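You operate a simulated robot arm through the tools that you are given. There is no shell and no other tool.

You run a simulated robot arm. Do the job below in one go: nothing can be reset, and whatever is moved stays where it is left.

TASK
Set the two buns beside the baking tray on it and brush egg on the middle of each.
Fine: stand the brush back in its pot. A coat counts when it lies all over at full strength: go over it till it gets no stronger.

The check looks at the end state, three seconds after you hand in, the way a careful person would. Anything else that was tipped, shoved, dropped, spilled or broken makes it a failure.

THE ROBOT
A 6-joint arm with a two-finger parallel gripper, fixed in place. Base frame: the origin is at the foot of the arm, x ahead of it, y to its left, z up; the work surface is at about z = 900. Readings come in mm, degrees, newtons and seconds.
With the tool pointing down near the work surface it reaches from about 240 to 660 mm from the base axis. Its first joint turns from -66.0 to 66.0 degrees. Payload 2.9 kg.
The TCP is the grasp point between the finger pads, 30 mm short of the fingertips. In the tool frame z runs along the fingers and y along their closing line. The gripper opens to 110 mm. The fingers are 20 mm wide and 10 mm thick; the gripper's body (48 by 112 mm) begins 55 mm behind the TCP.
Orientation is told as [roll, pitch, yaw] about the base's x, y, z axes, in that order, counted from this pose: with the fingers straight down and closing along the base's y, the tool's x points along the base's -x, its y along +y and its z along -z.

THE INTERFACE
- The arm moves only by the tool step_arm. Its argument "targets" is a list of rows, each a list of 3 entries, a list of its own where there are three numbers: the turn, a rotation vector about the tool's x, y, z in degrees, then the shift along the tool's x, y, z in m, then the finger opening in m, from 0 to 0.11. In form: [[[wx, wy, wz], [dx, dy, dz], gripper], ...]. A call has 1 to 20 rows; each row shifts and turns the commanded pose from where the row before left it, along the tool's axes as they then stand. A row lasts 0.2 s, in which the tool goes at most 50 mm and 8.6 degrees; a call with a longer step from one row to the next is refused whole, and so is a gripper value outside its range. Where a pose cannot be reached the arm comes as near as it can. A force on the tool above 40 N (or 10 N above the force at the start of the call, whichever is more), or a blocked arm, ends the call early, and 0.2 s more pass. Each finger travels about 108 mm/s and halts on what it meets, pressing with about 42 N; the grip force reading is that of the motor and also rises with nothing between the fingers. The clock runs only during rows and for 0.2 s after the last one: add rows that do not move to give the fingers time. It gives the time, the measured TCP pose, the force on the tool (base axes), the opening and the grip force at its end, in the units of the frame above (readings bear some noise), with the torque about the TCP (base axes, N m) and any sound that the robot's microphone picked up.
- Cameras (640 x 400 px; columns grow to the right, rows downward): "scene" is fixed at [66.8, 406.3, 1411.6]; the picture's right is [-0.94, -0.34, 0.00], its down [-0.14, 0.37, -0.92] and it looks along [0.31, -0.86, -0.40] (base axes); focal length 334 px, centre (320, 200). "wrist" rides on the gripper at [72, 17, -103] in the tool frame; the picture's right is [-0.23, 0.97, 0.00], its down [-0.76, -0.18, -0.62] and it looks along [-0.61, -0.14, 0.78] (tool axes); focal length 222 px, centre (320, 200). There is no depth. A picture from a camera that has moved, and an enlarged one, comes with that camera's place and axes in the base frame and with its lens. The place of the scene camera against the robot may be out by one fixed shift of up to 25 mm in any direction.
- capture(camera): a new picture of that camera. No time passes.
- zoom(camera, box): a new picture of the part [left, top, right, bottom] of that camera's present view, enlarged. No time passes.
- sign_off(): hands the job in; it is judged then, once.

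Nothing tells you positions but the pictures and the camera data. Unless the task says otherwise, let go and move clear before handing in.

The tools are called after "Call:" as a command line: name --argument value ..., lists and objects as JSON in quotes. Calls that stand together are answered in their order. step_arm: Moves the arm, as the interface text tells. Its arguments: {"type":"object","properties":{"targets":{"type":"array","items":{"type":"array"}}},"required":["targets"]} The other tools are called the same way: capture (camera) takes a picture; zoom (camera, box) takes an enlarged picture of a part of a camera's view; sign_off () hands the job in.

At the start:

```text
time: 0.0
tcp_pos: [383.6, 104.0, 1276.1]
tcp_rot: [0.0, 0.0, 0.0]
ft_force: [0.1, -0.2, 1.0]
moment: [-0.01, 0.04, -0.01]
gripper_width: 110.0
finger_force: 0.1
```

scene: 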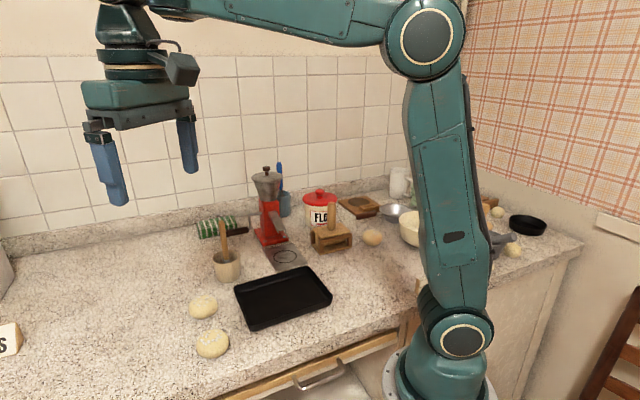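
wrist: 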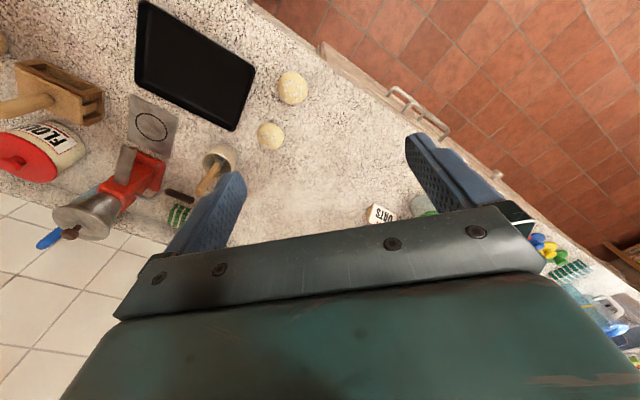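

I see a black baking tray with two buns beside it, a pot with a handle standing in it (probably the egg brush), and various other items. I'll take enlarged pictures first to locate these precisely.

Call:
zoom --camera "scene" --box '[170, 190, 350, 370]'

Call:
zoom --camera "scene" --box '[180, 150, 420, 300]'

Call:
zoom --camera "wrist" --box '[100, 0, 340, 240]'

Call:
zoom --camera "scene" --box '[370, 150, 570, 275]'

```text
2.22 times, centred on (260, 280) of scene
camera zoom: at [66.8, 406.3, 1411.6], right [-0.94, -0.34, 0.0], down [-0.14, 0.37, -0.92], along [0.31, -0.86, -0.4], focal length 741 px, centre (453, 22)
```

zoom: 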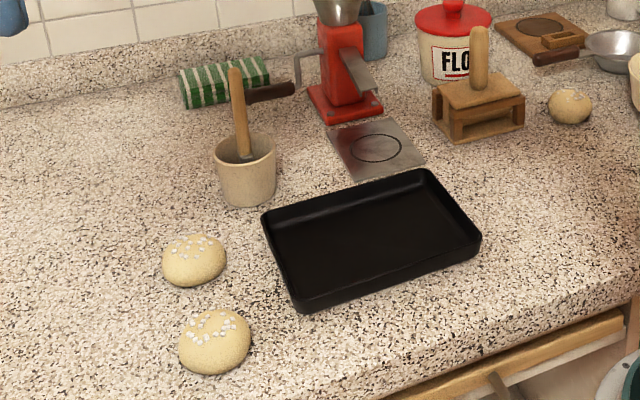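

```text
2.67 times, centred on (300, 225) of scene
camera zoom: at [66.8, 406.3, 1411.6], right [-0.94, -0.34, 0.0], down [-0.14, 0.37, -0.92], along [0.31, -0.86, -0.4], focal length 889 px, centre (373, 133)
```

zoom: 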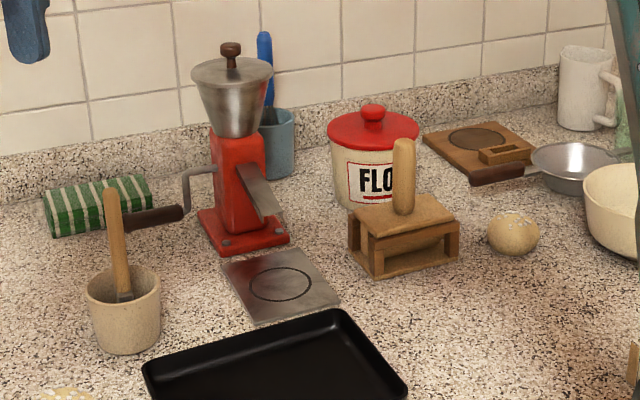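

```text
1.67 times, centred on (220, 120) of wrist
camera zoom: at [310.3, 120.8, 1378.9], right [0.23, 0.97, 0.0], down [0.76, -0.18, 0.62], along [0.61, -0.14, -0.78], focal length 370 px, centre (487, 333)
```

zoom: 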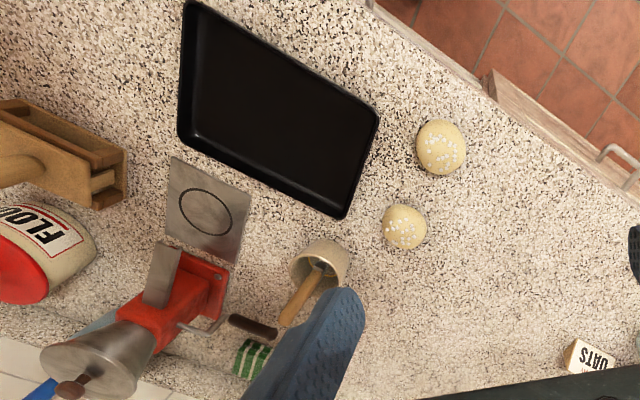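

```text
3.20 times, centred on (470, 212) of scene
camera zoom: at [66.8, 406.3, 1411.6], right [-0.94, -0.34, 0.0], down [-0.14, 0.37, -0.92], along [0.31, -0.86, -0.4], focal length 1067 px, centre (-160, 160)
```

zoom: 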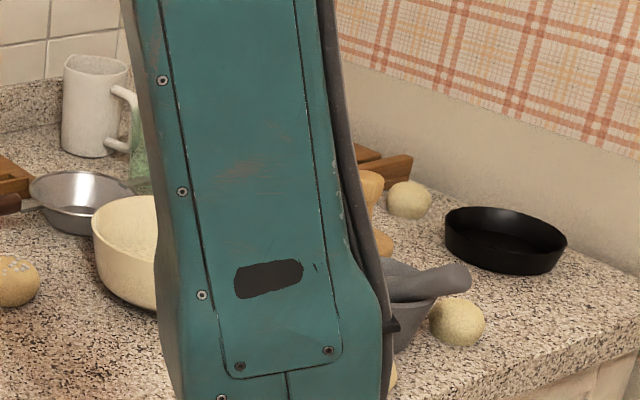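

The two buns look to be at about (395, 49) and (475, -27). The tray is centred near (333, -120) and turned about 45°, and the brush pot is near (485, -140). I'll move the wrist camera above the area to get better fixes and look into the pot.

Call:
step_arm --targets '[[[0, 0, 0], [-0.0194, -0.0323, 0.0127], 0.11], [[0, 0, 0], [-0.0194, -0.0323, 0.0127], 0.11], [[0, 0, 0], [-0.0194, -0.0323, 0.0127], 0.11], [[0, 0, 0], [-0.0194, -0.0323, 0.0127], 0.11], [[0, 0, 0], [-0.0194, -0.0323, 0.0127], 0.11], [[0, 0, 0], [-0.0194, -0.0323, 0.0127], 0.11], [[0, 0, 0], [0, 0, 0], 0.11]]'

Call:
capture --camera "wrist"

Call:
capture --camera "scene"

```text
time: 1.6
tcp_pos: [499.9, -90.1, 1196.4]
tcp_rot: [-0.1, 0.0, 0.0]
ft_force: [-0.4, -0.1, -1.0]
moment: [0.02, 0.01, -0.01]
gripper_width: 110.1
finger_force: 0.0
```

```text
taken
camera wrist: at [427.1, -73.1, 1300.7], right [0.23, 0.97, 0.0], down [0.76, -0.18, 0.62], along [0.61, -0.14, -0.78], focal length 222 px, centre (320, 200)
```

wrist: 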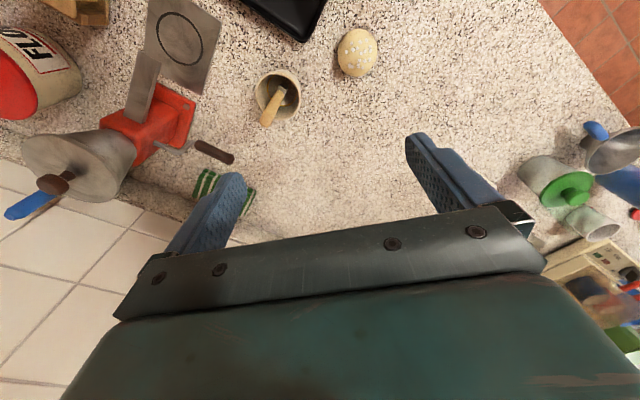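

```text
taken
```

scene: 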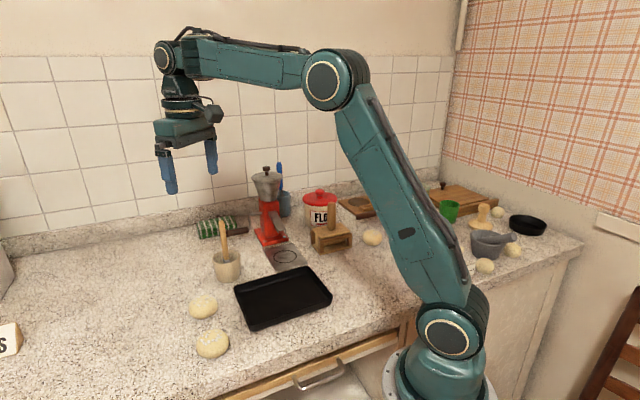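

Call:
zoom --camera "wrist" --box '[200, 0, 420, 150]'

Call:
zoom --camera "wrist" --box '[240, 50, 320, 140]'

Call:
zoom --camera "scene" --box '[190, 200, 290, 300]'

```text
2.67 times, centred on (310, 75) of wrist
camera zoom: at [427.1, -73.1, 1300.7], right [0.23, 0.97, 0.0], down [0.76, -0.18, 0.62], along [0.61, -0.14, -0.78], focal length 592 px, centre (347, 533)
```

zoom: 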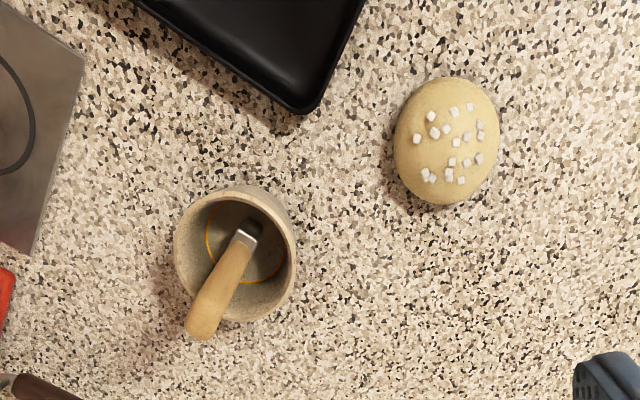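

```text
4.44 times, centred on (280, 95) of wrist
camera zoom: at [427.1, -73.1, 1300.7], right [0.23, 0.97, 0.0], down [0.76, -0.18, 0.62], along [0.61, -0.14, -0.78], focal length 987 px, centre (498, 667)
```

zoom: 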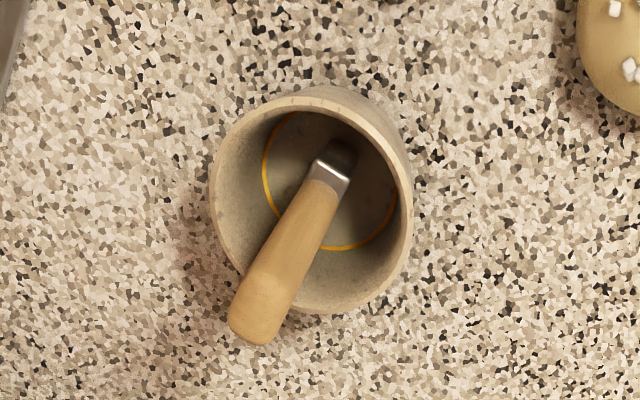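

```text
4.00 times, centred on (240, 250) of scene
camera zoom: at [66.9, 406.2, 1411.6], right [-0.94, -0.34, 0.0], down [-0.14, 0.37, -0.92], along [0.31, -0.86, -0.4], focal length 1334 px, centre (640, 0)
```

zoom: 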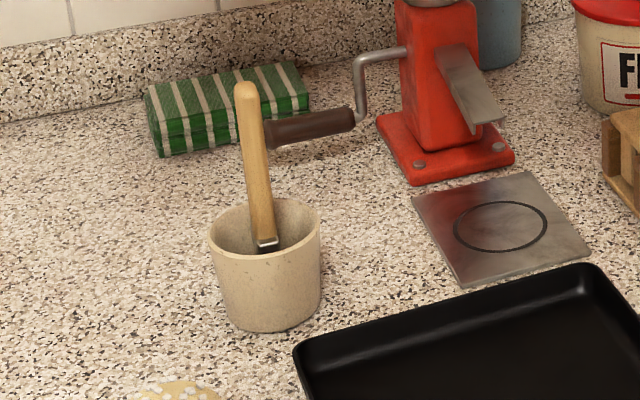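

The pot's axis is near (497, -151), its rim is at about z 955, and the brush handle's top is near (498, -150, 1055). Next I'll move above the front bun, turn the gripper 45° to line up with the tray, and check the alignment.

Call:
step_arm --targets '[[[0, 0, 0], [0.0175, 0.0232, 0.0268], 0.11], [[0, 0, 0], [0.0175, 0.0232, 0.0268], 0.11], [[0, 0, 0], [0.0175, 0.0232, 0.0268], 0.11], [[0, 0, 0], [0.0175, 0.0232, 0.0268], 0.11], [[0, 0, 0], [0.0175, 0.0232, 0.0268], 0.11], [[0, 0, 0], [0.0175, 0.0232, 0.0268], 0.11], [[0, 0, -7.5], [0, 0, 0], 0.11], [[0, 0, -7.5], [0, 0, 0], 0.11], [[0, 0, -7.5], [0, 0, 0], 0.11], [[0, 0, -7.5], [0, 0, 0], 0.11], [[0, 0, -7.5], [0, 0, 0], 0.11], [[0, 0, -7.5], [0, 0, 0], 0.11], [[0, 0, 0], [0, 0, 0], 0.11]]'

Call:
capture --camera "wrist"

Call:
capture --camera "scene"

```text
time: 4.4
tcp_pos: [395.3, 50.3, 1037.3]
tcp_rot: [0.1, 0.0, 45.0]
ft_force: [0.6, 0.4, 0.8]
moment: [-0.01, -0.01, 0.01]
gripper_width: 110.1
finger_force: 0.0
```

```text
taken
camera wrist: at [331.4, 10.5, 1141.8], right [-0.53, 0.85, 0.0], down [0.66, 0.41, 0.62], along [0.53, 0.33, -0.78], focal length 222 px, centre (320, 200)
```

wrist: 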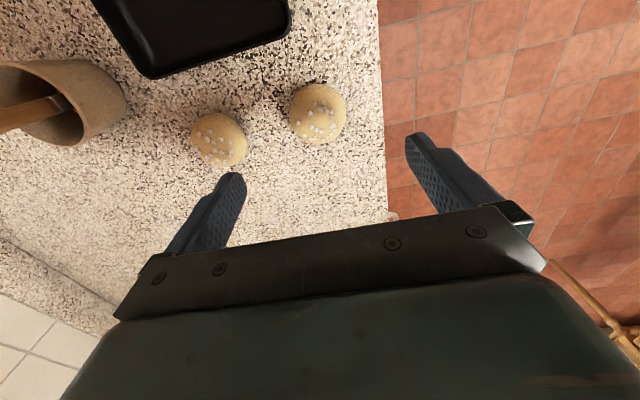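

```text
taken
```

scene: 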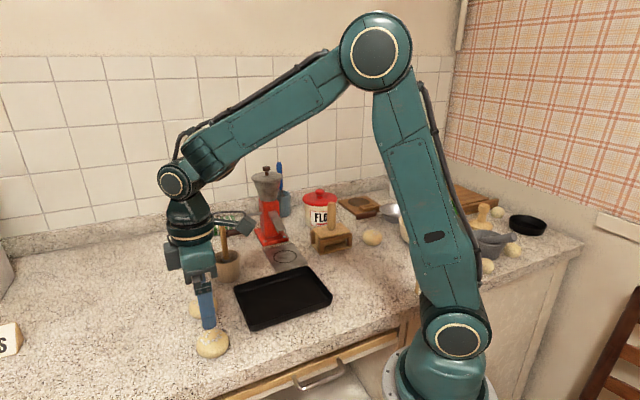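

Call:
zoom --camera "wrist" --box '[160, 60, 380, 200]'

Call:
zoom --camera "wrist" --box '[0, 0, 320, 150]'

Call:
zoom --camera "scene" --box '[160, 230, 340, 370]'

```text
2.86 times, centred on (270, 130) of wrist
camera zoom: at [331.4, 10.5, 1141.8], right [-0.53, 0.85, 0.0], down [0.66, 0.41, 0.62], along [0.53, 0.33, -0.78], focal length 635 px, centre (463, 400)
```

zoom: 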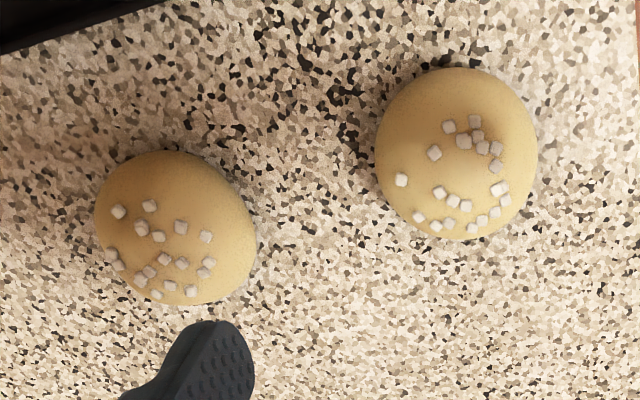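

```text
2.00 times, centred on (160, 75) of wrist
camera zoom: at [331.4, 10.5, 1141.8], right [-0.53, 0.85, 0.0], down [0.66, 0.41, 0.62], along [0.53, 0.33, -0.78], focal length 444 px, centre (640, 450)
```

zoom: 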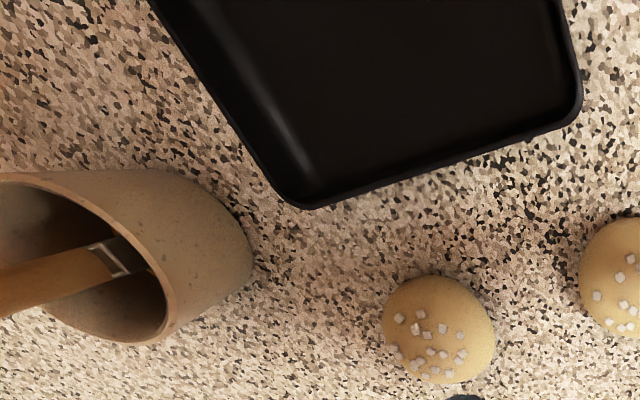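

```text
2.86 times, centred on (250, 300) of scene
camera zoom: at [66.8, 406.3, 1411.6], right [-0.94, -0.34, 0.0], down [-0.14, 0.37, -0.92], along [0.31, -0.86, -0.4], focal length 953 px, centre (520, -86)
```

zoom: 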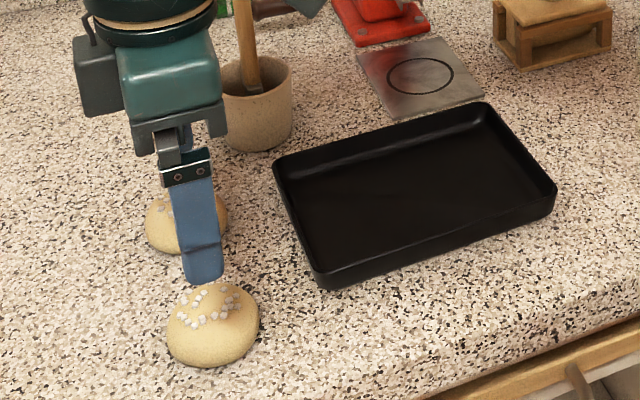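

Bun 1 sits at about (392.5, 46.3), right under the gripper. I'll correct the centring, narrow the opening, and go down to grip it low with the fingertips about 4 mm above the counter.

Call:
step_arm --targets '[[[0, 0, 0], [0.0047, -0.0009, 0.02], 0.085], [[0, 0, 0], [0, 0, 0.025], 0.085], [[0, 0, 0], [0, 0, 0.025], 0.085], [[0, 0, 0], [0, 0, 0.02], 0.085], [[0, 0, 0], [0, 0, 0.012], 0.085], [[0, 0, 0], [0, 0, 0], 0.085]]'

Call:
capture --camera "wrist"

Call:
zoom --camera "scene" --box '[160, 250, 280, 370]'

```text
time: 5.8
tcp_pos: [391.4, 47.5, 935.1]
tcp_rot: [0.0, 0.1, 45.0]
ft_force: [-0.2, 0.2, -1.2]
moment: [0.01, 0.0, 0.02]
gripper_width: 85.1
finger_force: 0.1
```

```text
taken
camera wrist: at [328.1, 6.8, 1039.0], right [-0.53, 0.85, 0.0], down [0.66, 0.41, 0.62], along [0.53, 0.33, -0.78], focal length 222 px, centre (320, 200)
```

wrist: 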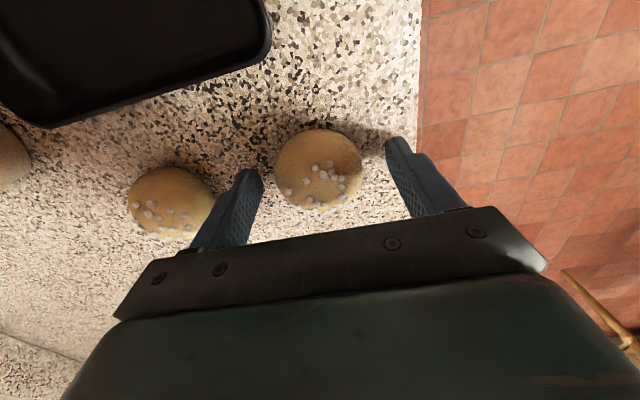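

```text
3.33 times, centred on (220, 310) of scene
camera zoom: at [66.8, 406.3, 1411.6], right [-0.94, -0.34, 0.0], down [-0.14, 0.37, -0.92], along [0.31, -0.86, -0.4], focal length 1112 px, centre (653, -167)
```

zoom: 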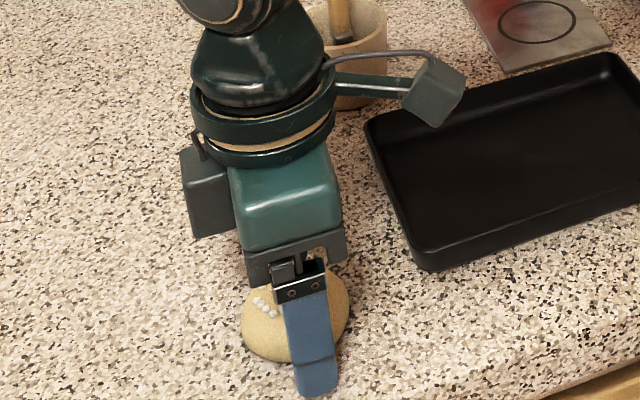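

The fingers straddle bun 1 with only a small offset. I'll correct that and close on it.

Call:
step_arm --targets '[[[0, 0, 0], [0.0025, 0.0, 0.001], 0.075], [[0, 0, 0], [0, 0, 0], 0.065], [[0, 0, 0], [0, 0, 0], 0.058], [[0, 0, 0], [0, 0, 0], 0.05], [[0, 0, 0], [0, 0, 0], 0.045], [[0, 0, 0], [0, 0, 0], 0.045]]'

Call:
capture --camera "wrist"

```text
time: 7.2
tcp_pos: [390.2, 45.1, 936.2]
tcp_rot: [0.1, 0.0, 45.0]
ft_force: [-0.7, -0.6, 1.8]
moment: [0.03, 0.02, 0.01]
gripper_width: 56.0
finger_force: 42.0
```

```text
taken
camera wrist: at [326.6, 4.8, 1038.9], right [-0.53, 0.85, 0.0], down [0.66, 0.41, 0.62], along [0.53, 0.33, -0.78], focal length 222 px, centre (320, 200)
```

wrist: 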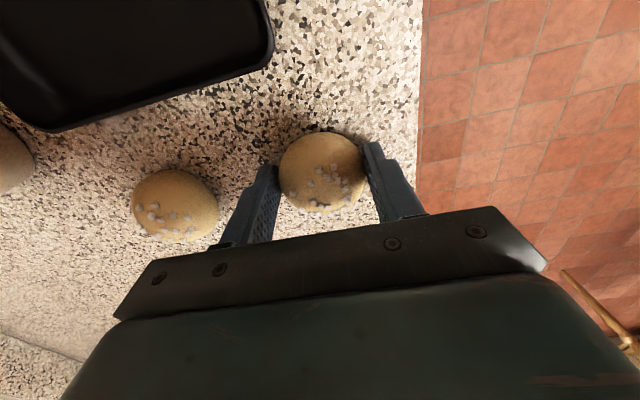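

Bun 1 is gripped at 56 mm. I'll lift it and carry it over the far half of the tray, near (305, -151).

Call:
step_arm --targets '[[[0, 0, 0], [0, 0, -0.02], 0.045], [[0, 0, 0], [0, 0, -0.03], 0.045], [[0, 0, 0], [0, 0, -0.03], 0.045], [[0, 0, 0], [0.0331, -0.0131, 0], 0.045], [[0, 0, 0], [0.0331, -0.0131, 0], 0.045], [[0, 0, 0], [0.0331, -0.0131, 0], 0.045], [[0, 0, 0], [0.0331, -0.0131, 0], 0.045], [[0, 0, 0], [0.0331, -0.0131, 0], 0.045], [[0, 0, 0], [0.0331, -0.0131, 0], 0.045], [[0, 0, 0], [0, 0, 0], 0.045]]'

Call:
capture --camera "wrist"

Call:
capture --camera "scene"

```text
time: 9.4
tcp_pos: [307.1, -152.3, 1013.5]
tcp_rot: [0.0, 0.0, 45.2]
ft_force: [-0.2, 0.6, -0.3]
moment: [0.0, 0.01, -0.01]
gripper_width: 56.0
finger_force: 41.7
```

```text
taken
camera wrist: at [242.4, -192.6, 1117.4], right [-0.53, 0.85, 0.0], down [0.66, 0.41, 0.62], along [0.53, 0.33, -0.78], focal length 222 px, centre (320, 200)
```

wrist: 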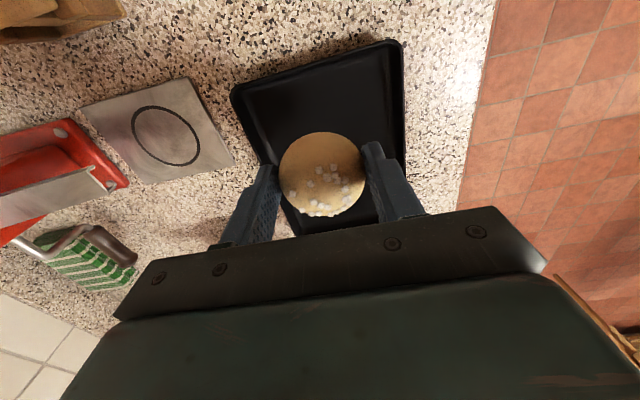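

```text
taken
```

scene: 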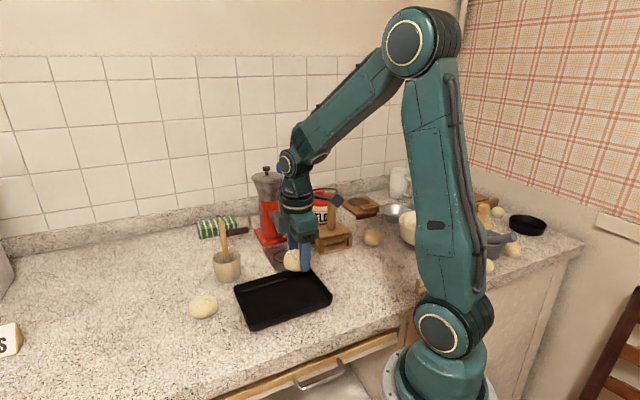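

The tray's corners come out the same again, with its centre near (334, -119), and the bun hangs over the far half. I'll lower it almost to the tray floor.

Call:
step_arm --targets '[[[0, 0, 0], [0, 0.003, 0.02], 0.045], [[0, 0, 0], [0, 0, 0.02], 0.045], [[0, 0, 0], [0, 0, 0.02], 0.045], [[0, 0, 0], [0, 0, 0.008], 0.045], [[0, 0, 0], [0, 0, 0.002], 0.045], [[0, 0, 0], [0, 0, 0], 0.045]]'

Call:
capture --camera "wrist"

Call:
zoom --camera "scene" --box '[220, 220, 350, 340]'

```text
time: 10.8
tcp_pos: [303.4, -149.5, 945.7]
tcp_rot: [0.0, -0.1, 44.9]
ft_force: [-0.3, 0.4, 0.6]
moment: [-0.03, 0.01, 0.03]
gripper_width: 56.1
finger_force: 41.8
```

```text
taken
camera wrist: at [239.8, -189.6, 1048.3], right [-0.53, 0.85, 0.0], down [0.66, 0.41, 0.62], along [0.53, 0.33, -0.78], focal length 222 px, centre (320, 200)
```

wrist: 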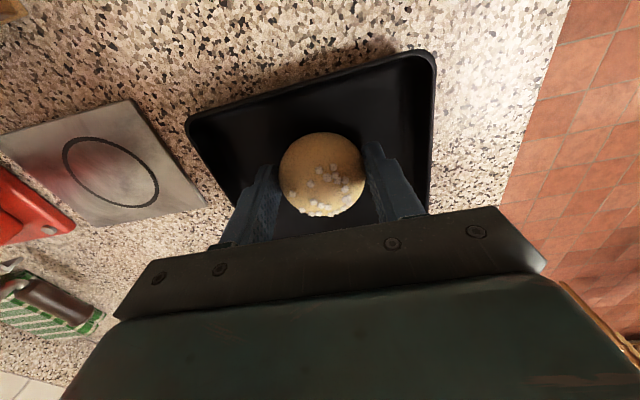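

```text
3.33 times, centred on (285, 280) of scene
camera zoom: at [66.8, 406.3, 1411.6], right [-0.94, -0.34, 0.0], down [-0.14, 0.37, -0.92], along [0.31, -0.86, -0.4], focal length 1112 px, centre (437, -67)
```

zoom: 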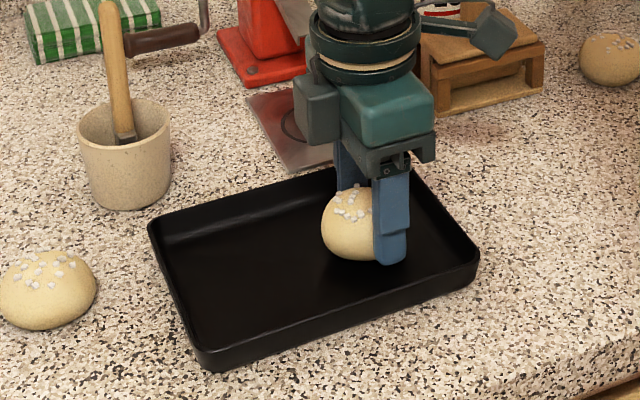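

The bun hangs above the tray floor, clear of the walls. I'll feel downward in small steps.

Call:
step_arm --targets '[[[0, 0, 0], [0, 0, 0.0015], 0.045], [[0, 0, 0], [0, 0, 0.0015], 0.045], [[0, 0, 0], [0, 0, 0], 0.045]]'

Call:
step_arm --targets '[[[0, 0, 0], [0, 0, 0.001], 0.045], [[0, 0, 0], [0, 0, 0], 0.045]]'

Call:
step_arm --targets '[[[0, 0, 0], [0, 0, 0.001], 0.045], [[0, 0, 0], [0, 0, 0], 0.045]]'

```text
time: 11.6
tcp_pos: [304.4, -149.2, 941.6]
tcp_rot: [0.0, 0.0, 45.0]
ft_force: [0.3, -0.6, -0.3]
moment: [0.01, 0.03, -0.02]
gripper_width: 55.9
finger_force: 41.8
```

```text
time: 12.2
tcp_pos: [303.7, -149.8, 941.1]
tcp_rot: [0.0, 0.0, 45.0]
ft_force: [0.6, 0.4, -0.8]
moment: [0.0, 0.01, 0.01]
gripper_width: 56.1
finger_force: 42.2
```

```text
time: 12.8
tcp_pos: [303.5, -148.5, 939.8]
tcp_rot: [0.0, -0.1, 45.1]
ft_force: [0.5, -0.7, -0.1]
moment: [-0.02, 0.0, 0.03]
gripper_width: 55.8
finger_force: 42.1
```

Call:
step_arm --targets '[[[0, 0, 0], [0, 0, 0.001], 0.045], [[0, 0, 0], [0, 0, 0], 0.045]]'

Call:
zoom --camera "scene" --box '[260, 240, 320, 300]'

```text
time: 13.4
tcp_pos: [304.1, -149.2, 939.5]
tcp_rot: [-0.1, -0.1, 45.0]
ft_force: [-0.5, 0.1, 7.2]
moment: [0.14, 0.13, 0.01]
gripper_width: 56.0
finger_force: 41.7
```

```text
6.67 times, centred on (290, 270) of scene
camera zoom: at [66.8, 406.3, 1411.6], right [-0.94, -0.34, 0.0], down [-0.14, 0.37, -0.92], along [0.31, -0.86, -0.4], focal length 2223 px, centre (520, -267)
```

zoom: 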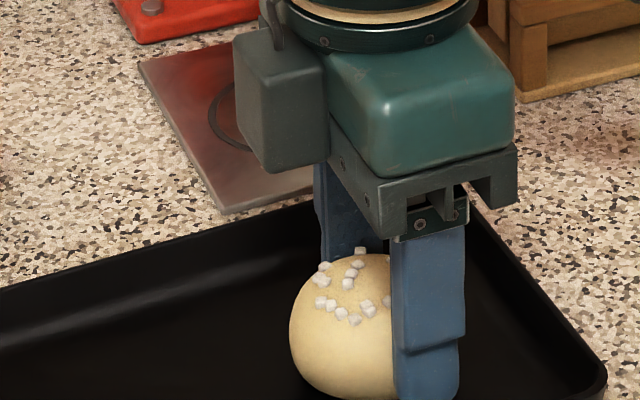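

Contact is felt at 7 N, so the bun is on the tray floor. I'll open a little and rise straight up.

Call:
step_arm --targets '[[[0, 0, 0], [0, 0, 0], 0.058], [[0, 0, 0], [0, 0, 0], 0.064], [[0, 0, 0], [0, 0, 0], 0.07], [[0, 0, 0], [0, 0, 0], 0.07], [[0, 0, 0], [0, 0, -0.02], 0.07], [[0, 0, 0], [0, 0, -0.04], 0.07], [[0, 0, 0], [0, 0, -0.04], 0.07], [[0, 0, 0], [0, 0, 0], 0.07]]'

Call:
capture --camera "wrist"

```text
time: 15.2
tcp_pos: [307.0, -146.9, 1040.5]
tcp_rot: [-0.1, 0.1, 45.0]
ft_force: [0.3, 0.9, 0.0]
moment: [-0.01, 0.01, -0.03]
gripper_width: 69.7
finger_force: 0.0
```

```text
taken
camera wrist: at [241.9, -186.8, 1142.6], right [-0.53, 0.85, 0.0], down [0.66, 0.41, 0.62], along [0.53, 0.33, -0.78], focal length 222 px, centre (320, 200)
```

wrist: 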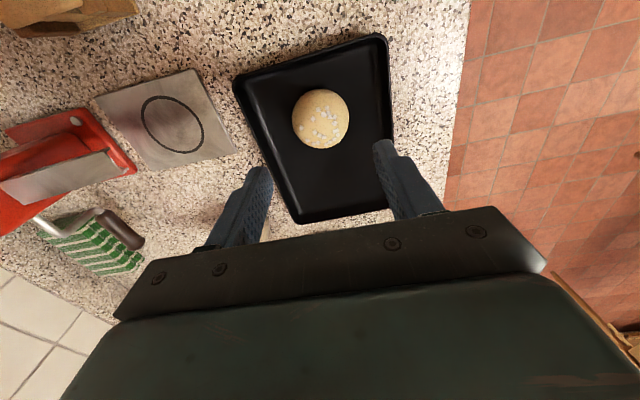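

Bun 1 rests upright in the tray. Now I'll go over bun 2 near (473, -29).

Call:
step_arm --targets '[[[0, 0, 0], [-0.0337, -0.00565, 0], 0.085], [[0, 0, 0], [-0.0337, -0.00565, 0], 0.085], [[0, 0, 0], [-0.0337, -0.00565, 0], 0.085], [[0, 0, 0], [-0.0337, -0.00565, 0], 0.085], [[0, 0, 0], [-0.0337, -0.00565, 0], 0.085], [[0, 0, 0], [-0.0337, -0.00565, 0], 0.085], [[0, 0, 0], [0, 0, 0.03], 0.085], [[0, 0, 0], [0, 0, 0], 0.085]]'

Call:
zoom --camera "wrist" --box '[200, 50, 440, 200]'

Call:
capture --camera "scene"

```text
time: 17.0
tcp_pos: [471.2, -30.6, 1009.4]
tcp_rot: [0.0, 0.0, 45.0]
ft_force: [0.9, -0.3, -0.4]
moment: [0.01, 0.01, 0.0]
gripper_width: 85.0
finger_force: 0.0
```

```text
2.67 times, centred on (320, 125) of wrist
camera zoom: at [406.7, -71.0, 1113.4], right [-0.53, 0.85, 0.0], down [0.66, 0.41, 0.62], along [0.53, 0.33, -0.78], focal length 592 px, centre (320, 400)
```

zoom: 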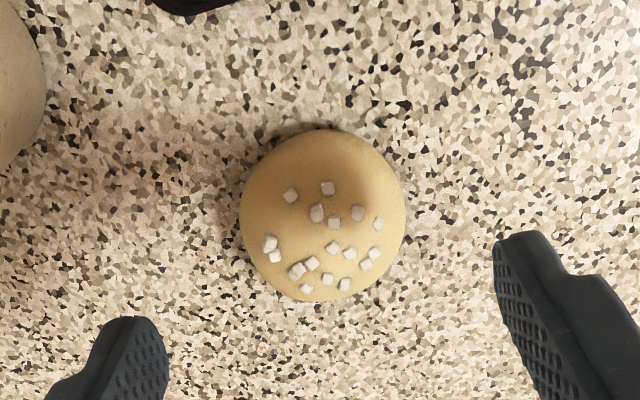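

```text
taken
```

scene: 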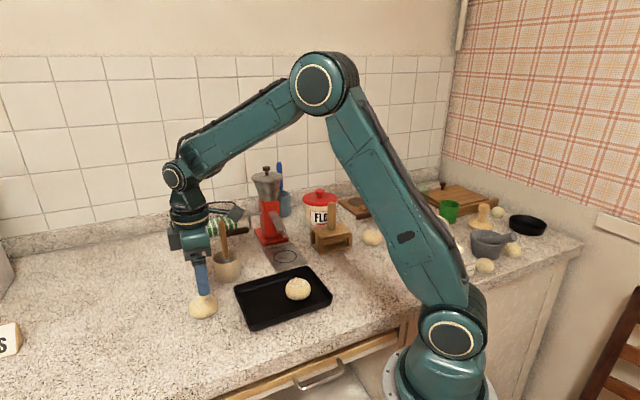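

The gripper is centred over bun 2 to within 2 mm. I'll descend and grip it.

Call:
step_arm --targets '[[[0, 0, 0], [0, 0, 0.025], 0.085], [[0, 0, 0], [0, 0, 0.025], 0.085], [[0, 0, 0], [0, 0, 0.015], 0.085], [[0, 0, 0], [0, 0, 0.009], 0.085], [[0, 0, 0], [0, 0, 0], 0.075]]'

Call:
capture --camera "wrist"

```text
time: 18.2
tcp_pos: [469.4, -29.7, 936.2]
tcp_rot: [0.0, 0.0, 45.0]
ft_force: [0.0, -1.3, -0.4]
moment: [-0.01, -0.02, -0.01]
gripper_width: 74.9
finger_force: 0.0
```

```text
taken
camera wrist: at [406.8, -70.2, 1039.2], right [-0.53, 0.85, 0.0], down [0.66, 0.41, 0.62], along [0.53, 0.33, -0.78], focal length 222 px, centre (320, 200)
```

wrist: 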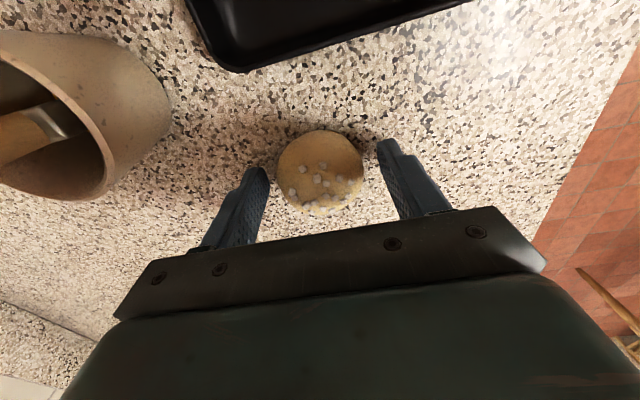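

Bun 2 sits between the fingers exactly as the first one did. I'll close, lift it and carry it over the near half of the tray.

Call:
step_arm --targets '[[[0, 0, 0], [0, 0, 0], 0.065], [[0, 0, 0], [0, 0, 0], 0.058], [[0, 0, 0], [0, 0, 0], 0.05], [[0, 0, 0], [0, 0, 0], 0.045], [[0, 0, 0], [0, 0, 0], 0.045], [[0, 0, 0], [0, 0, -0.02], 0.045], [[0, 0, 0], [0, 0, -0.03], 0.045], [[0, 0, 0], [0, 0, -0.03], 0.045], [[0, 0, 0], [0, 0, 0], 0.045]]'

Call:
capture --camera "wrist"

```text
time: 20.2
tcp_pos: [471.9, -30.3, 1015.1]
tcp_rot: [0.0, 0.0, 45.0]
ft_force: [-0.1, -0.5, -0.6]
moment: [0.01, 0.02, -0.02]
gripper_width: 56.0
finger_force: 41.7
```

```text
taken
camera wrist: at [407.7, -70.5, 1119.0], right [-0.53, 0.85, 0.0], down [0.66, 0.41, 0.62], along [0.53, 0.33, -0.78], focal length 222 px, centre (320, 200)
```

wrist: 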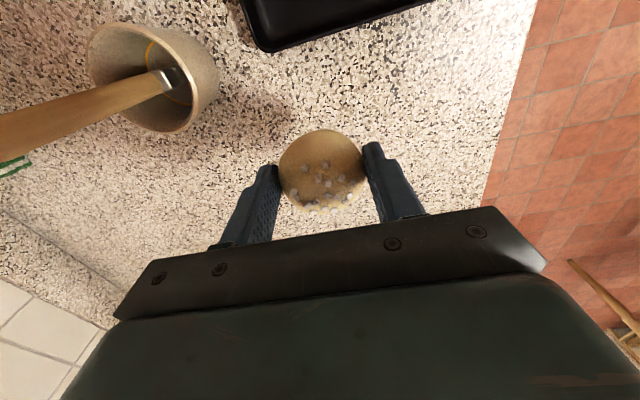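

Call:
step_arm --targets '[[[0, 0, 0], [0.0295, 0.0087, 0], 0.045], [[0, 0, 0], [0.0295, 0.0087, 0], 0.045], [[0, 0, 0], [0.0295, 0.0087, 0], 0.045], [[0, 0, 0], [0.0295, 0.0087, 0], 0.045], [[0, 0, 0], [0, 0, 0.02], 0.045], [[0, 0, 0], [0, 0, 0.02], 0.045], [[0, 0, 0], [0, 0, 0], 0.045]]'

Call:
capture --camera "wrist"

Call:
zoom --camera "scene" --box '[200, 210, 350, 340]'

```text
time: 21.8
tcp_pos: [361.4, -91.1, 974.9]
tcp_rot: [0.1, 0.0, 44.9]
ft_force: [0.1, 0.0, 0.6]
moment: [-0.03, -0.02, 0.05]
gripper_width: 56.1
finger_force: 42.0
```

```text
taken
camera wrist: at [297.8, -130.5, 1077.9], right [-0.53, 0.85, 0.0], down [0.66, 0.41, 0.62], along [0.53, 0.33, -0.78], focal length 222 px, centre (320, 200)
```

wrist: 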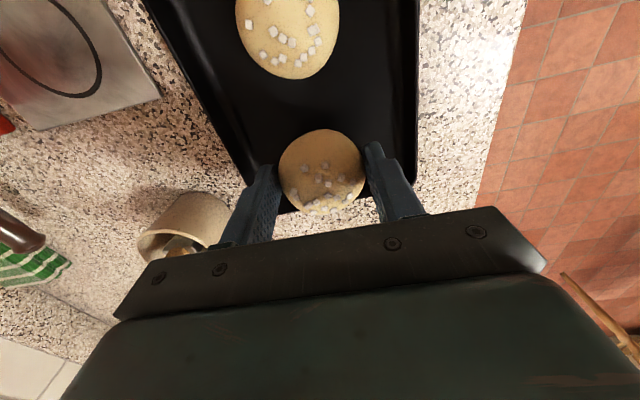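

```text
3.08 times, centred on (275, 275) of scene
camera zoom: at [66.8, 406.3, 1411.6], right [-0.94, -0.34, 0.0], down [-0.14, 0.37, -0.92], along [0.31, -0.86, -0.4], focal length 1026 px, centre (458, -31)
```

zoom: 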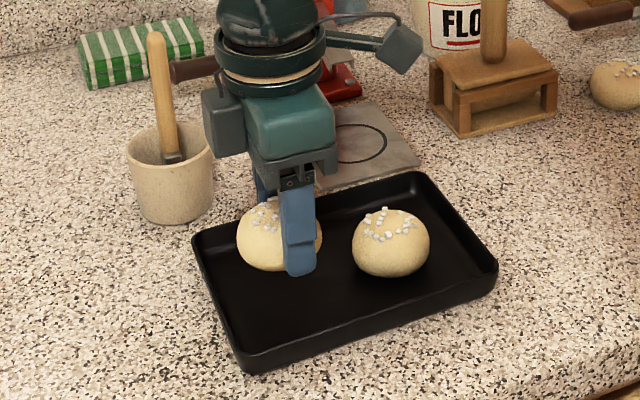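

Bun 2 is over the near half of the tray with a good gap to bun 1. I'll lower it and feel for the floor.

Call:
step_arm --targets '[[[0, 0, 0], [0, 0, 0.02], 0.045], [[0, 0, 0], [0, 0, 0.01], 0.045], [[0, 0, 0], [0, 0, 0.002], 0.045], [[0, 0, 0], [0, 0, 0.001], 0.045], [[0, 0, 0], [0, 0, 0], 0.045]]'

Call:
step_arm --targets '[[[0, 0, 0], [0, 0, 0.001], 0.045], [[0, 0, 0], [0, 0, 0], 0.045]]'

Call:
step_arm --targets '[[[0, 0, 0], [0, 0, 0.001], 0.045], [[0, 0, 0], [0, 0, 0], 0.045]]'

```text
time: 23.0
tcp_pos: [362.3, -90.0, 941.5]
tcp_rot: [0.0, -0.1, 45.1]
ft_force: [-0.2, 0.2, 0.0]
moment: [0.01, 0.0, -0.05]
gripper_width: 56.2
finger_force: 42.1
```

```text
time: 23.6
tcp_pos: [363.2, -88.5, 940.1]
tcp_rot: [0.0, 0.0, 45.0]
ft_force: [-0.2, -0.6, -0.2]
moment: [-0.01, 0.02, -0.03]
gripper_width: 56.1
finger_force: 42.6
```

```text
time: 24.2
tcp_pos: [363.0, -88.3, 940.9]
tcp_rot: [0.0, 0.0, 45.1]
ft_force: [-0.5, -1.1, -0.6]
moment: [-0.01, -0.01, -0.01]
gripper_width: 56.1
finger_force: 42.5
```

Call:
step_arm --targets '[[[0, 0, 0], [0, 0, 0.001], 0.045], [[0, 0, 0], [0, 0, 0], 0.045]]'

```text
time: 24.8
tcp_pos: [362.5, -88.6, 940.2]
tcp_rot: [-0.2, -0.1, 45.1]
ft_force: [-1.4, 2.5, 8.7]
moment: [-0.03, -0.09, -0.01]
gripper_width: 56.2
finger_force: 41.8
```

Contact is felt at about 9 N, so bun 2 is down. I'll open and rise clear.

Call:
step_arm --targets '[[[0, 0, 0], [0, 0, 0], 0.058], [[0, 0, 0], [0, 0, 0], 0.064], [[0, 0, 0], [0, 0, 0], 0.07], [[0, 0, 0], [0, 0, 0], 0.07], [[0, 0, 0], [0, 0, -0.02], 0.07], [[0, 0, 0], [0, 0, -0.04], 0.07], [[0, 0, 0], [0, 0, -0.04], 0.07], [[0, 0, 0], [0, 0, -0.04], 0.07], [[0, 0, 0], [0, 0, -0.04], 0.07], [[0, 0, 0], [0, 0, 0], 0.07]]'

Call:
capture --camera "wrist"

Call:
zoom --camera "scene" --box '[180, 200, 360, 340]'

```text
time: 27.0
tcp_pos: [364.2, -89.8, 1119.6]
tcp_rot: [0.0, -0.1, 44.9]
ft_force: [1.3, 1.0, 0.3]
moment: [0.02, -0.03, -0.01]
gripper_width: 70.1
finger_force: 0.0
```

```text
taken
camera wrist: at [299.1, -130.4, 1222.4], right [-0.53, 0.85, 0.0], down [0.66, 0.41, 0.62], along [0.53, 0.33, -0.78], focal length 222 px, centre (320, 200)
```

wrist: 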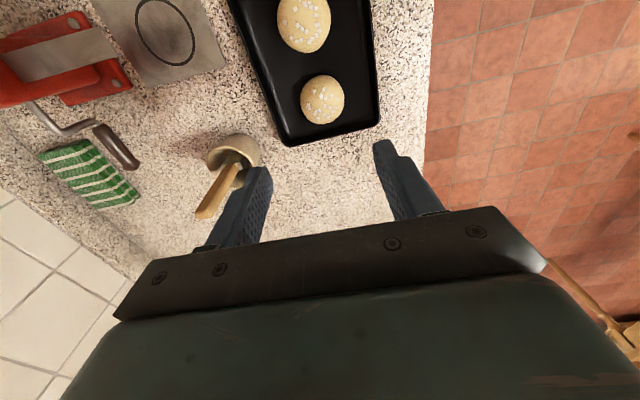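

```text
2.86 times, centred on (270, 270) of scene
camera zoom: at [66.8, 406.3, 1411.6], right [-0.94, -0.34, 0.0], down [-0.14, 0.37, -0.92], along [0.31, -0.86, -0.4], focal length 953 px, centre (463, 0)
```

zoom: 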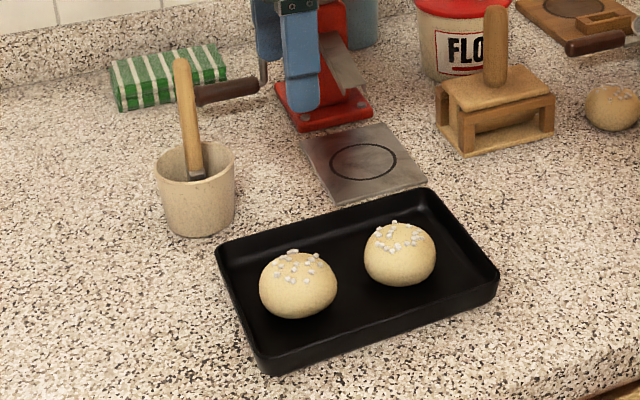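

Both buns now sit well apart in the tray. Next is the brush: I'll turn back to yaw 0 and move above the pot to measure the handle's place and lean.

Call:
step_arm --targets '[[[0, 0, 7.5], [0, 0, 0], 0.07], [[0, 0, 7.5], [0, 0, 0], 0.07], [[0, 0, 7.5], [0, 0, 0], 0.07], [[0, 0, 7.5], [0, 0, 0], 0.07], [[0, 0, 7.5], [0, 0, 0], 0.07], [[0, 0, 7.5], [0, 0, 0], 0.07], [[0, 0, 0], [-0.0265, -0.015, 0], 0.07], [[0, 0, 0], [-0.0265, -0.015, 0], 0.07], [[0, 0, 0], [-0.0265, -0.015, 0], 0.07], [[0, 0, 0], [-0.0265, -0.015, 0], 0.07], [[0, 0, 0], [0, 0, 0], 0.07]]'

Call:
capture --camera "wrist"

Call:
zoom --camera "wrist" --box '[250, 70, 410, 210]'

Call:
zoom --camera "scene" --box '[190, 200, 270, 290]'

```text
time: 29.4
tcp_pos: [468.3, -149.1, 1119.3]
tcp_rot: [0.0, 0.0, 0.0]
ft_force: [0.4, -1.1, 0.3]
moment: [-0.02, 0.01, 0.0]
gripper_width: 70.1
finger_force: 0.0
```

```text
taken
camera wrist: at [394.3, -133.8, 1222.8], right [0.23, 0.97, 0.0], down [0.76, -0.18, 0.62], along [0.61, -0.14, -0.78], focal length 222 px, centre (320, 200)
```

wrist: 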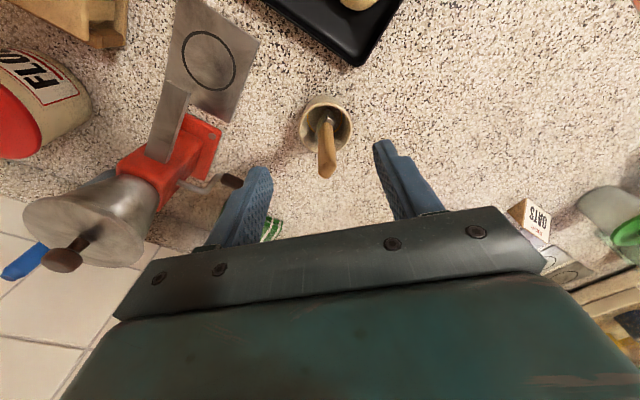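

```text
2.86 times, centred on (330, 140) of wrist
camera zoom: at [394.3, -133.8, 1222.8], right [0.23, 0.97, 0.0], down [0.76, -0.18, 0.62], along [0.61, -0.14, -0.78], focal length 635 px, centre (291, 371)
```

zoom: 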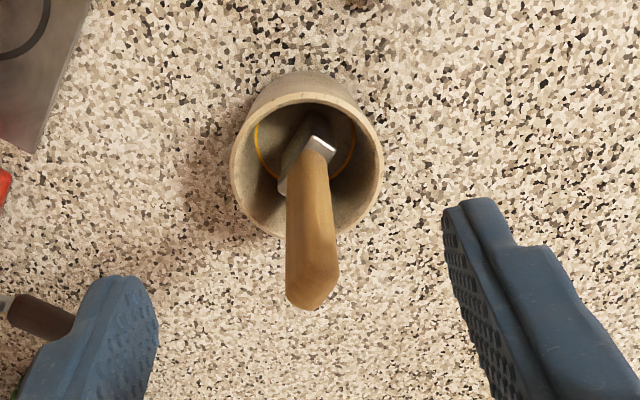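

```text
4.44 times, centred on (230, 245) of scene
camera zoom: at [66.8, 406.2, 1411.6], right [-0.94, -0.34, 0.0], down [-0.14, 0.37, -0.92], along [0.31, -0.86, -0.4], focal length 1482 px, centre (720, 0)
```

zoom: 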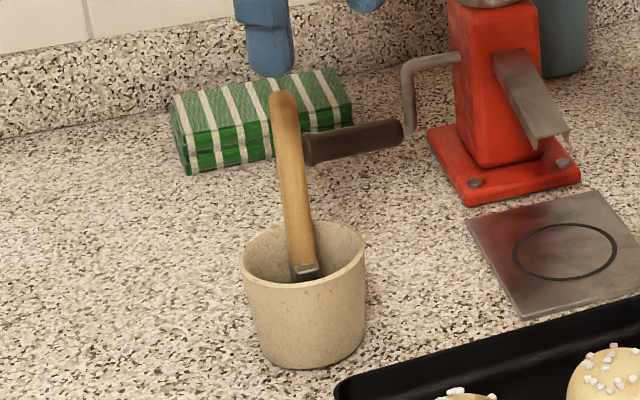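

Call:
zoom --camera "wrist" --box '[300, 90, 360, 150]'

Call:
zoom --camera "scene" --box '[205, 210, 255, 290]'

```text
6.67 times, centred on (330, 120) of wrist
camera zoom: at [394.3, -133.8, 1222.8], right [0.23, 0.97, 0.0], down [0.76, -0.18, 0.62], along [0.61, -0.14, -0.78], focal length 1481 px, centre (253, 733)
```

zoom: 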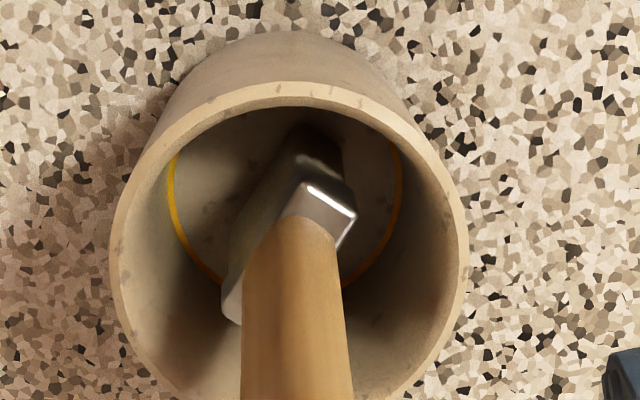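

```text
5.00 times, centred on (230, 250) of scene
camera zoom: at [66.8, 406.2, 1411.6], right [-0.94, -0.34, 0.0], down [-0.14, 0.37, -0.92], along [0.31, -0.86, -0.4], focal length 1667 px, centre (770, -50)
```

zoom: 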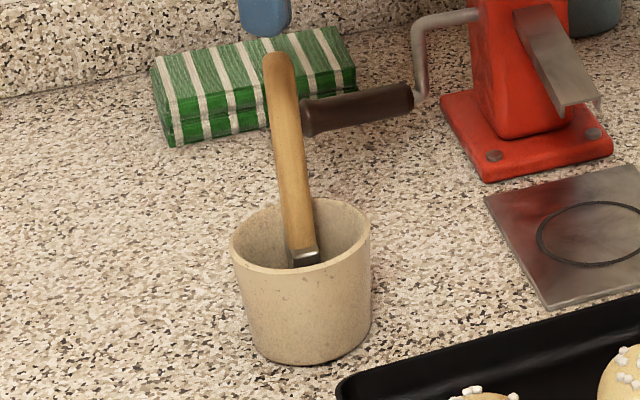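

The brush is a flat one standing practically upright at about (498.5, -150.5), with its handle top near z 1055. Its width runs along (0.57, -0.82), so I'll turn the gripper to yaw -55° to close across the thin side, and move above the handle.

Call:
step_arm --targets '[[[0, 0, 7.857], [0, 0, 0], 0.07], [[0, 0, 7.857], [0, 0, 0], 0.07], [[0, 0, 7.857], [0, 0, 0], 0.07], [[0, 0, 7.857], [0, 0, 0], 0.07], [[0, 0, 7.857], [0, 0, 0], 0.07], [[0, 0, 7.857], [0, 0, 0], 0.07], [[0, 0, 7.857], [0, 0, 0], 0.07], [[0, 0, 0], [-0.0185, 0.0239, 0], 0.07], [[0, 0, 0], [0, 0, 0], 0.07]]'

Call:
capture --camera "wrist"

Call:
zoom --camera "wrist" --box '[240, 60, 400, 200]'

Call:
zoom --camera "scene" --box '[180, 170, 280, 290]'

```text
time: 31.4
tcp_pos: [497.4, -149.7, 1118.4]
tcp_rot: [0.0, 0.0, -55.0]
ft_force: [0.1, 0.3, -0.8]
moment: [0.01, 0.01, 0.0]
gripper_width: 70.1
finger_force: 0.0
```

```text
taken
camera wrist: at [469.3, -82.9, 1222.7], right [0.93, 0.37, 0.0], down [0.29, -0.73, 0.62], along [0.23, -0.58, -0.78], focal length 222 px, centre (320, 200)
```

wrist: 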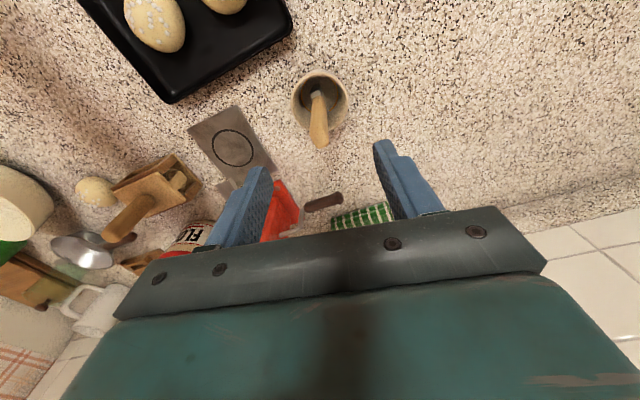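

```text
2.86 times, centred on (320, 130) of wrist
camera zoom: at [469.3, -82.9, 1222.7], right [0.93, 0.37, 0.0], down [0.29, -0.73, 0.62], along [0.23, -0.58, -0.78], focal length 635 px, centre (320, 400)
```

zoom: 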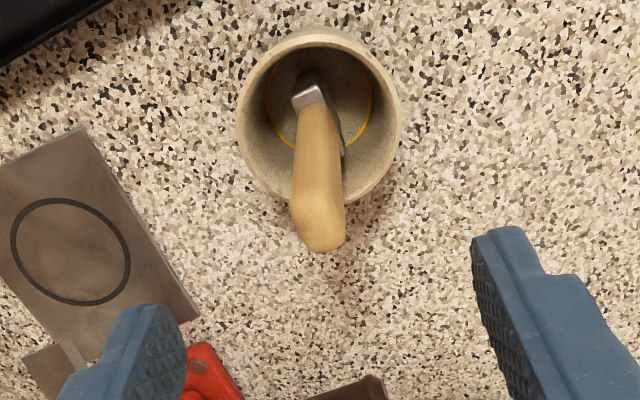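

```text
3.33 times, centred on (230, 230) of scene
camera zoom: at [66.8, 406.3, 1411.6], right [-0.94, -0.34, 0.0], down [-0.14, 0.37, -0.92], along [0.31, -0.86, -0.4], focal length 1112 px, centre (620, 100)
```

zoom: 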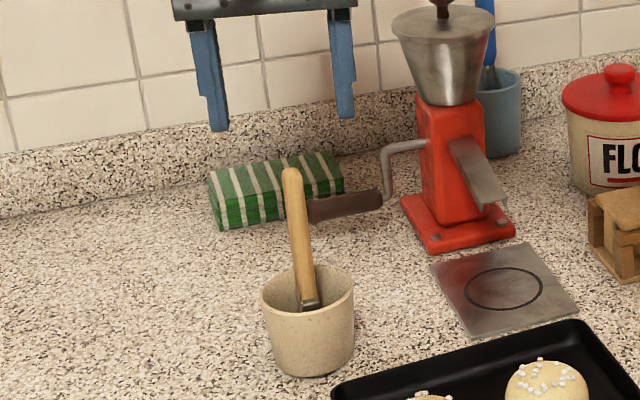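

Call:
zoom --camera "wrist" --box '[285, 65, 355, 135]'

Call:
zoom --camera "wrist" --box '[295, 110, 345, 155]'

```text
5.71 times, centred on (320, 100) of wrist
camera zoom: at [469.3, -82.9, 1222.7], right [0.93, 0.37, 0.0], down [0.29, -0.73, 0.62], along [0.23, -0.58, -0.78], focal length 1269 px, centre (320, 771)
```

zoom: 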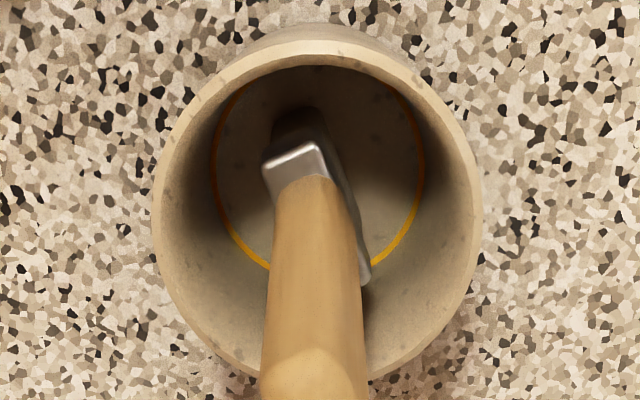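

```text
8.89 times, centred on (320, 132) of wrist
camera zoom: at [469.3, -82.9, 1222.7], right [0.93, 0.37, 0.0], down [0.29, -0.73, 0.62], along [0.23, -0.58, -0.78], focal length 1974 px, centre (320, 800)
```

zoom: 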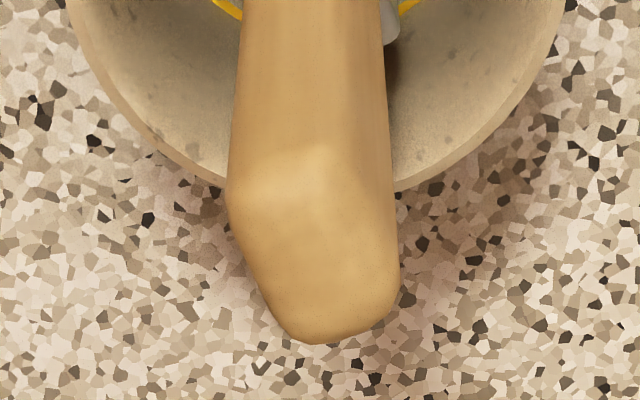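

The brush's flat faces actually lie at 45°, so yaw -45° is the better match, with the handle axis at about (496, -151). I'll adjust and come down around the handle, keeping the fingertips about 40 mm above the pot's rim.

Call:
step_arm --targets '[[[0, 0, -5], [0, 0, 0], 0.06], [[0, 0, -5], [0, 0, 0], 0.06], [[0, 0, 0], [0, -0.0019, 0.02], 0.06], [[0, 0, 0], [0, 0, 0.025], 0.06], [[0, 0, 0], [0, 0, 0.025], 0.06], [[0, 0, 0], [0, 0, 0.024], 0.06], [[0, 0, 0], [0, 0, 0], 0.06]]'

Call:
capture --camera "wrist"

Call:
zoom --camera "scene" --box '[180, 170, 280, 290]'

```text
time: 33.0
tcp_pos: [497.0, -151.9, 1024.6]
tcp_rot: [0.0, 0.0, -44.9]
ft_force: [-0.3, -0.3, 0.4]
moment: [-0.02, -0.04, -0.02]
gripper_width: 60.0
finger_force: 0.1
```

```text
taken
camera wrist: at [457.1, -89.4, 1128.6], right [0.85, 0.53, 0.0], down [0.41, -0.66, 0.62], along [0.33, -0.53, -0.78], focal length 222 px, centre (320, 200)
```

wrist: 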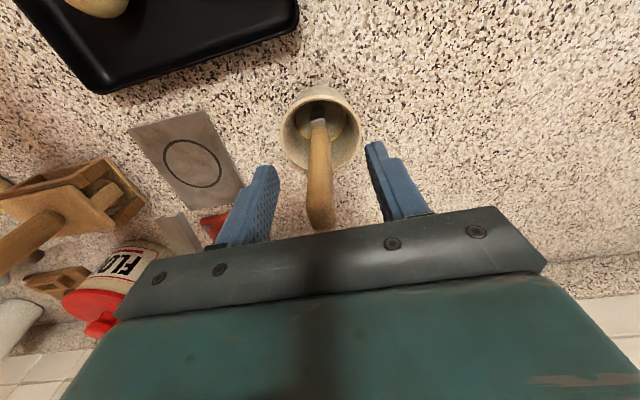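

```text
3.33 times, centred on (230, 230) of scene
camera zoom: at [66.8, 406.3, 1411.6], right [-0.94, -0.34, 0.0], down [-0.14, 0.37, -0.92], along [0.31, -0.86, -0.4], focal length 1112 px, centre (620, 100)
```

zoom: 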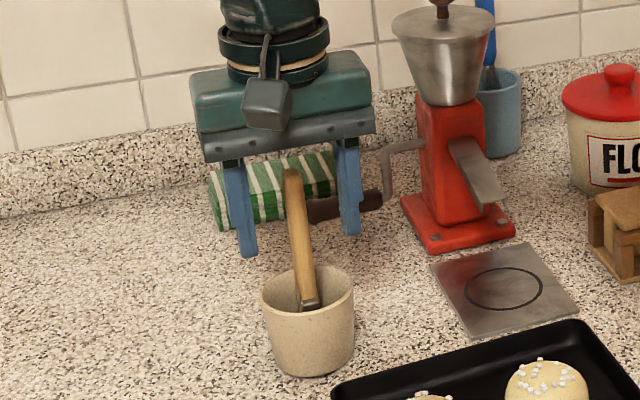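

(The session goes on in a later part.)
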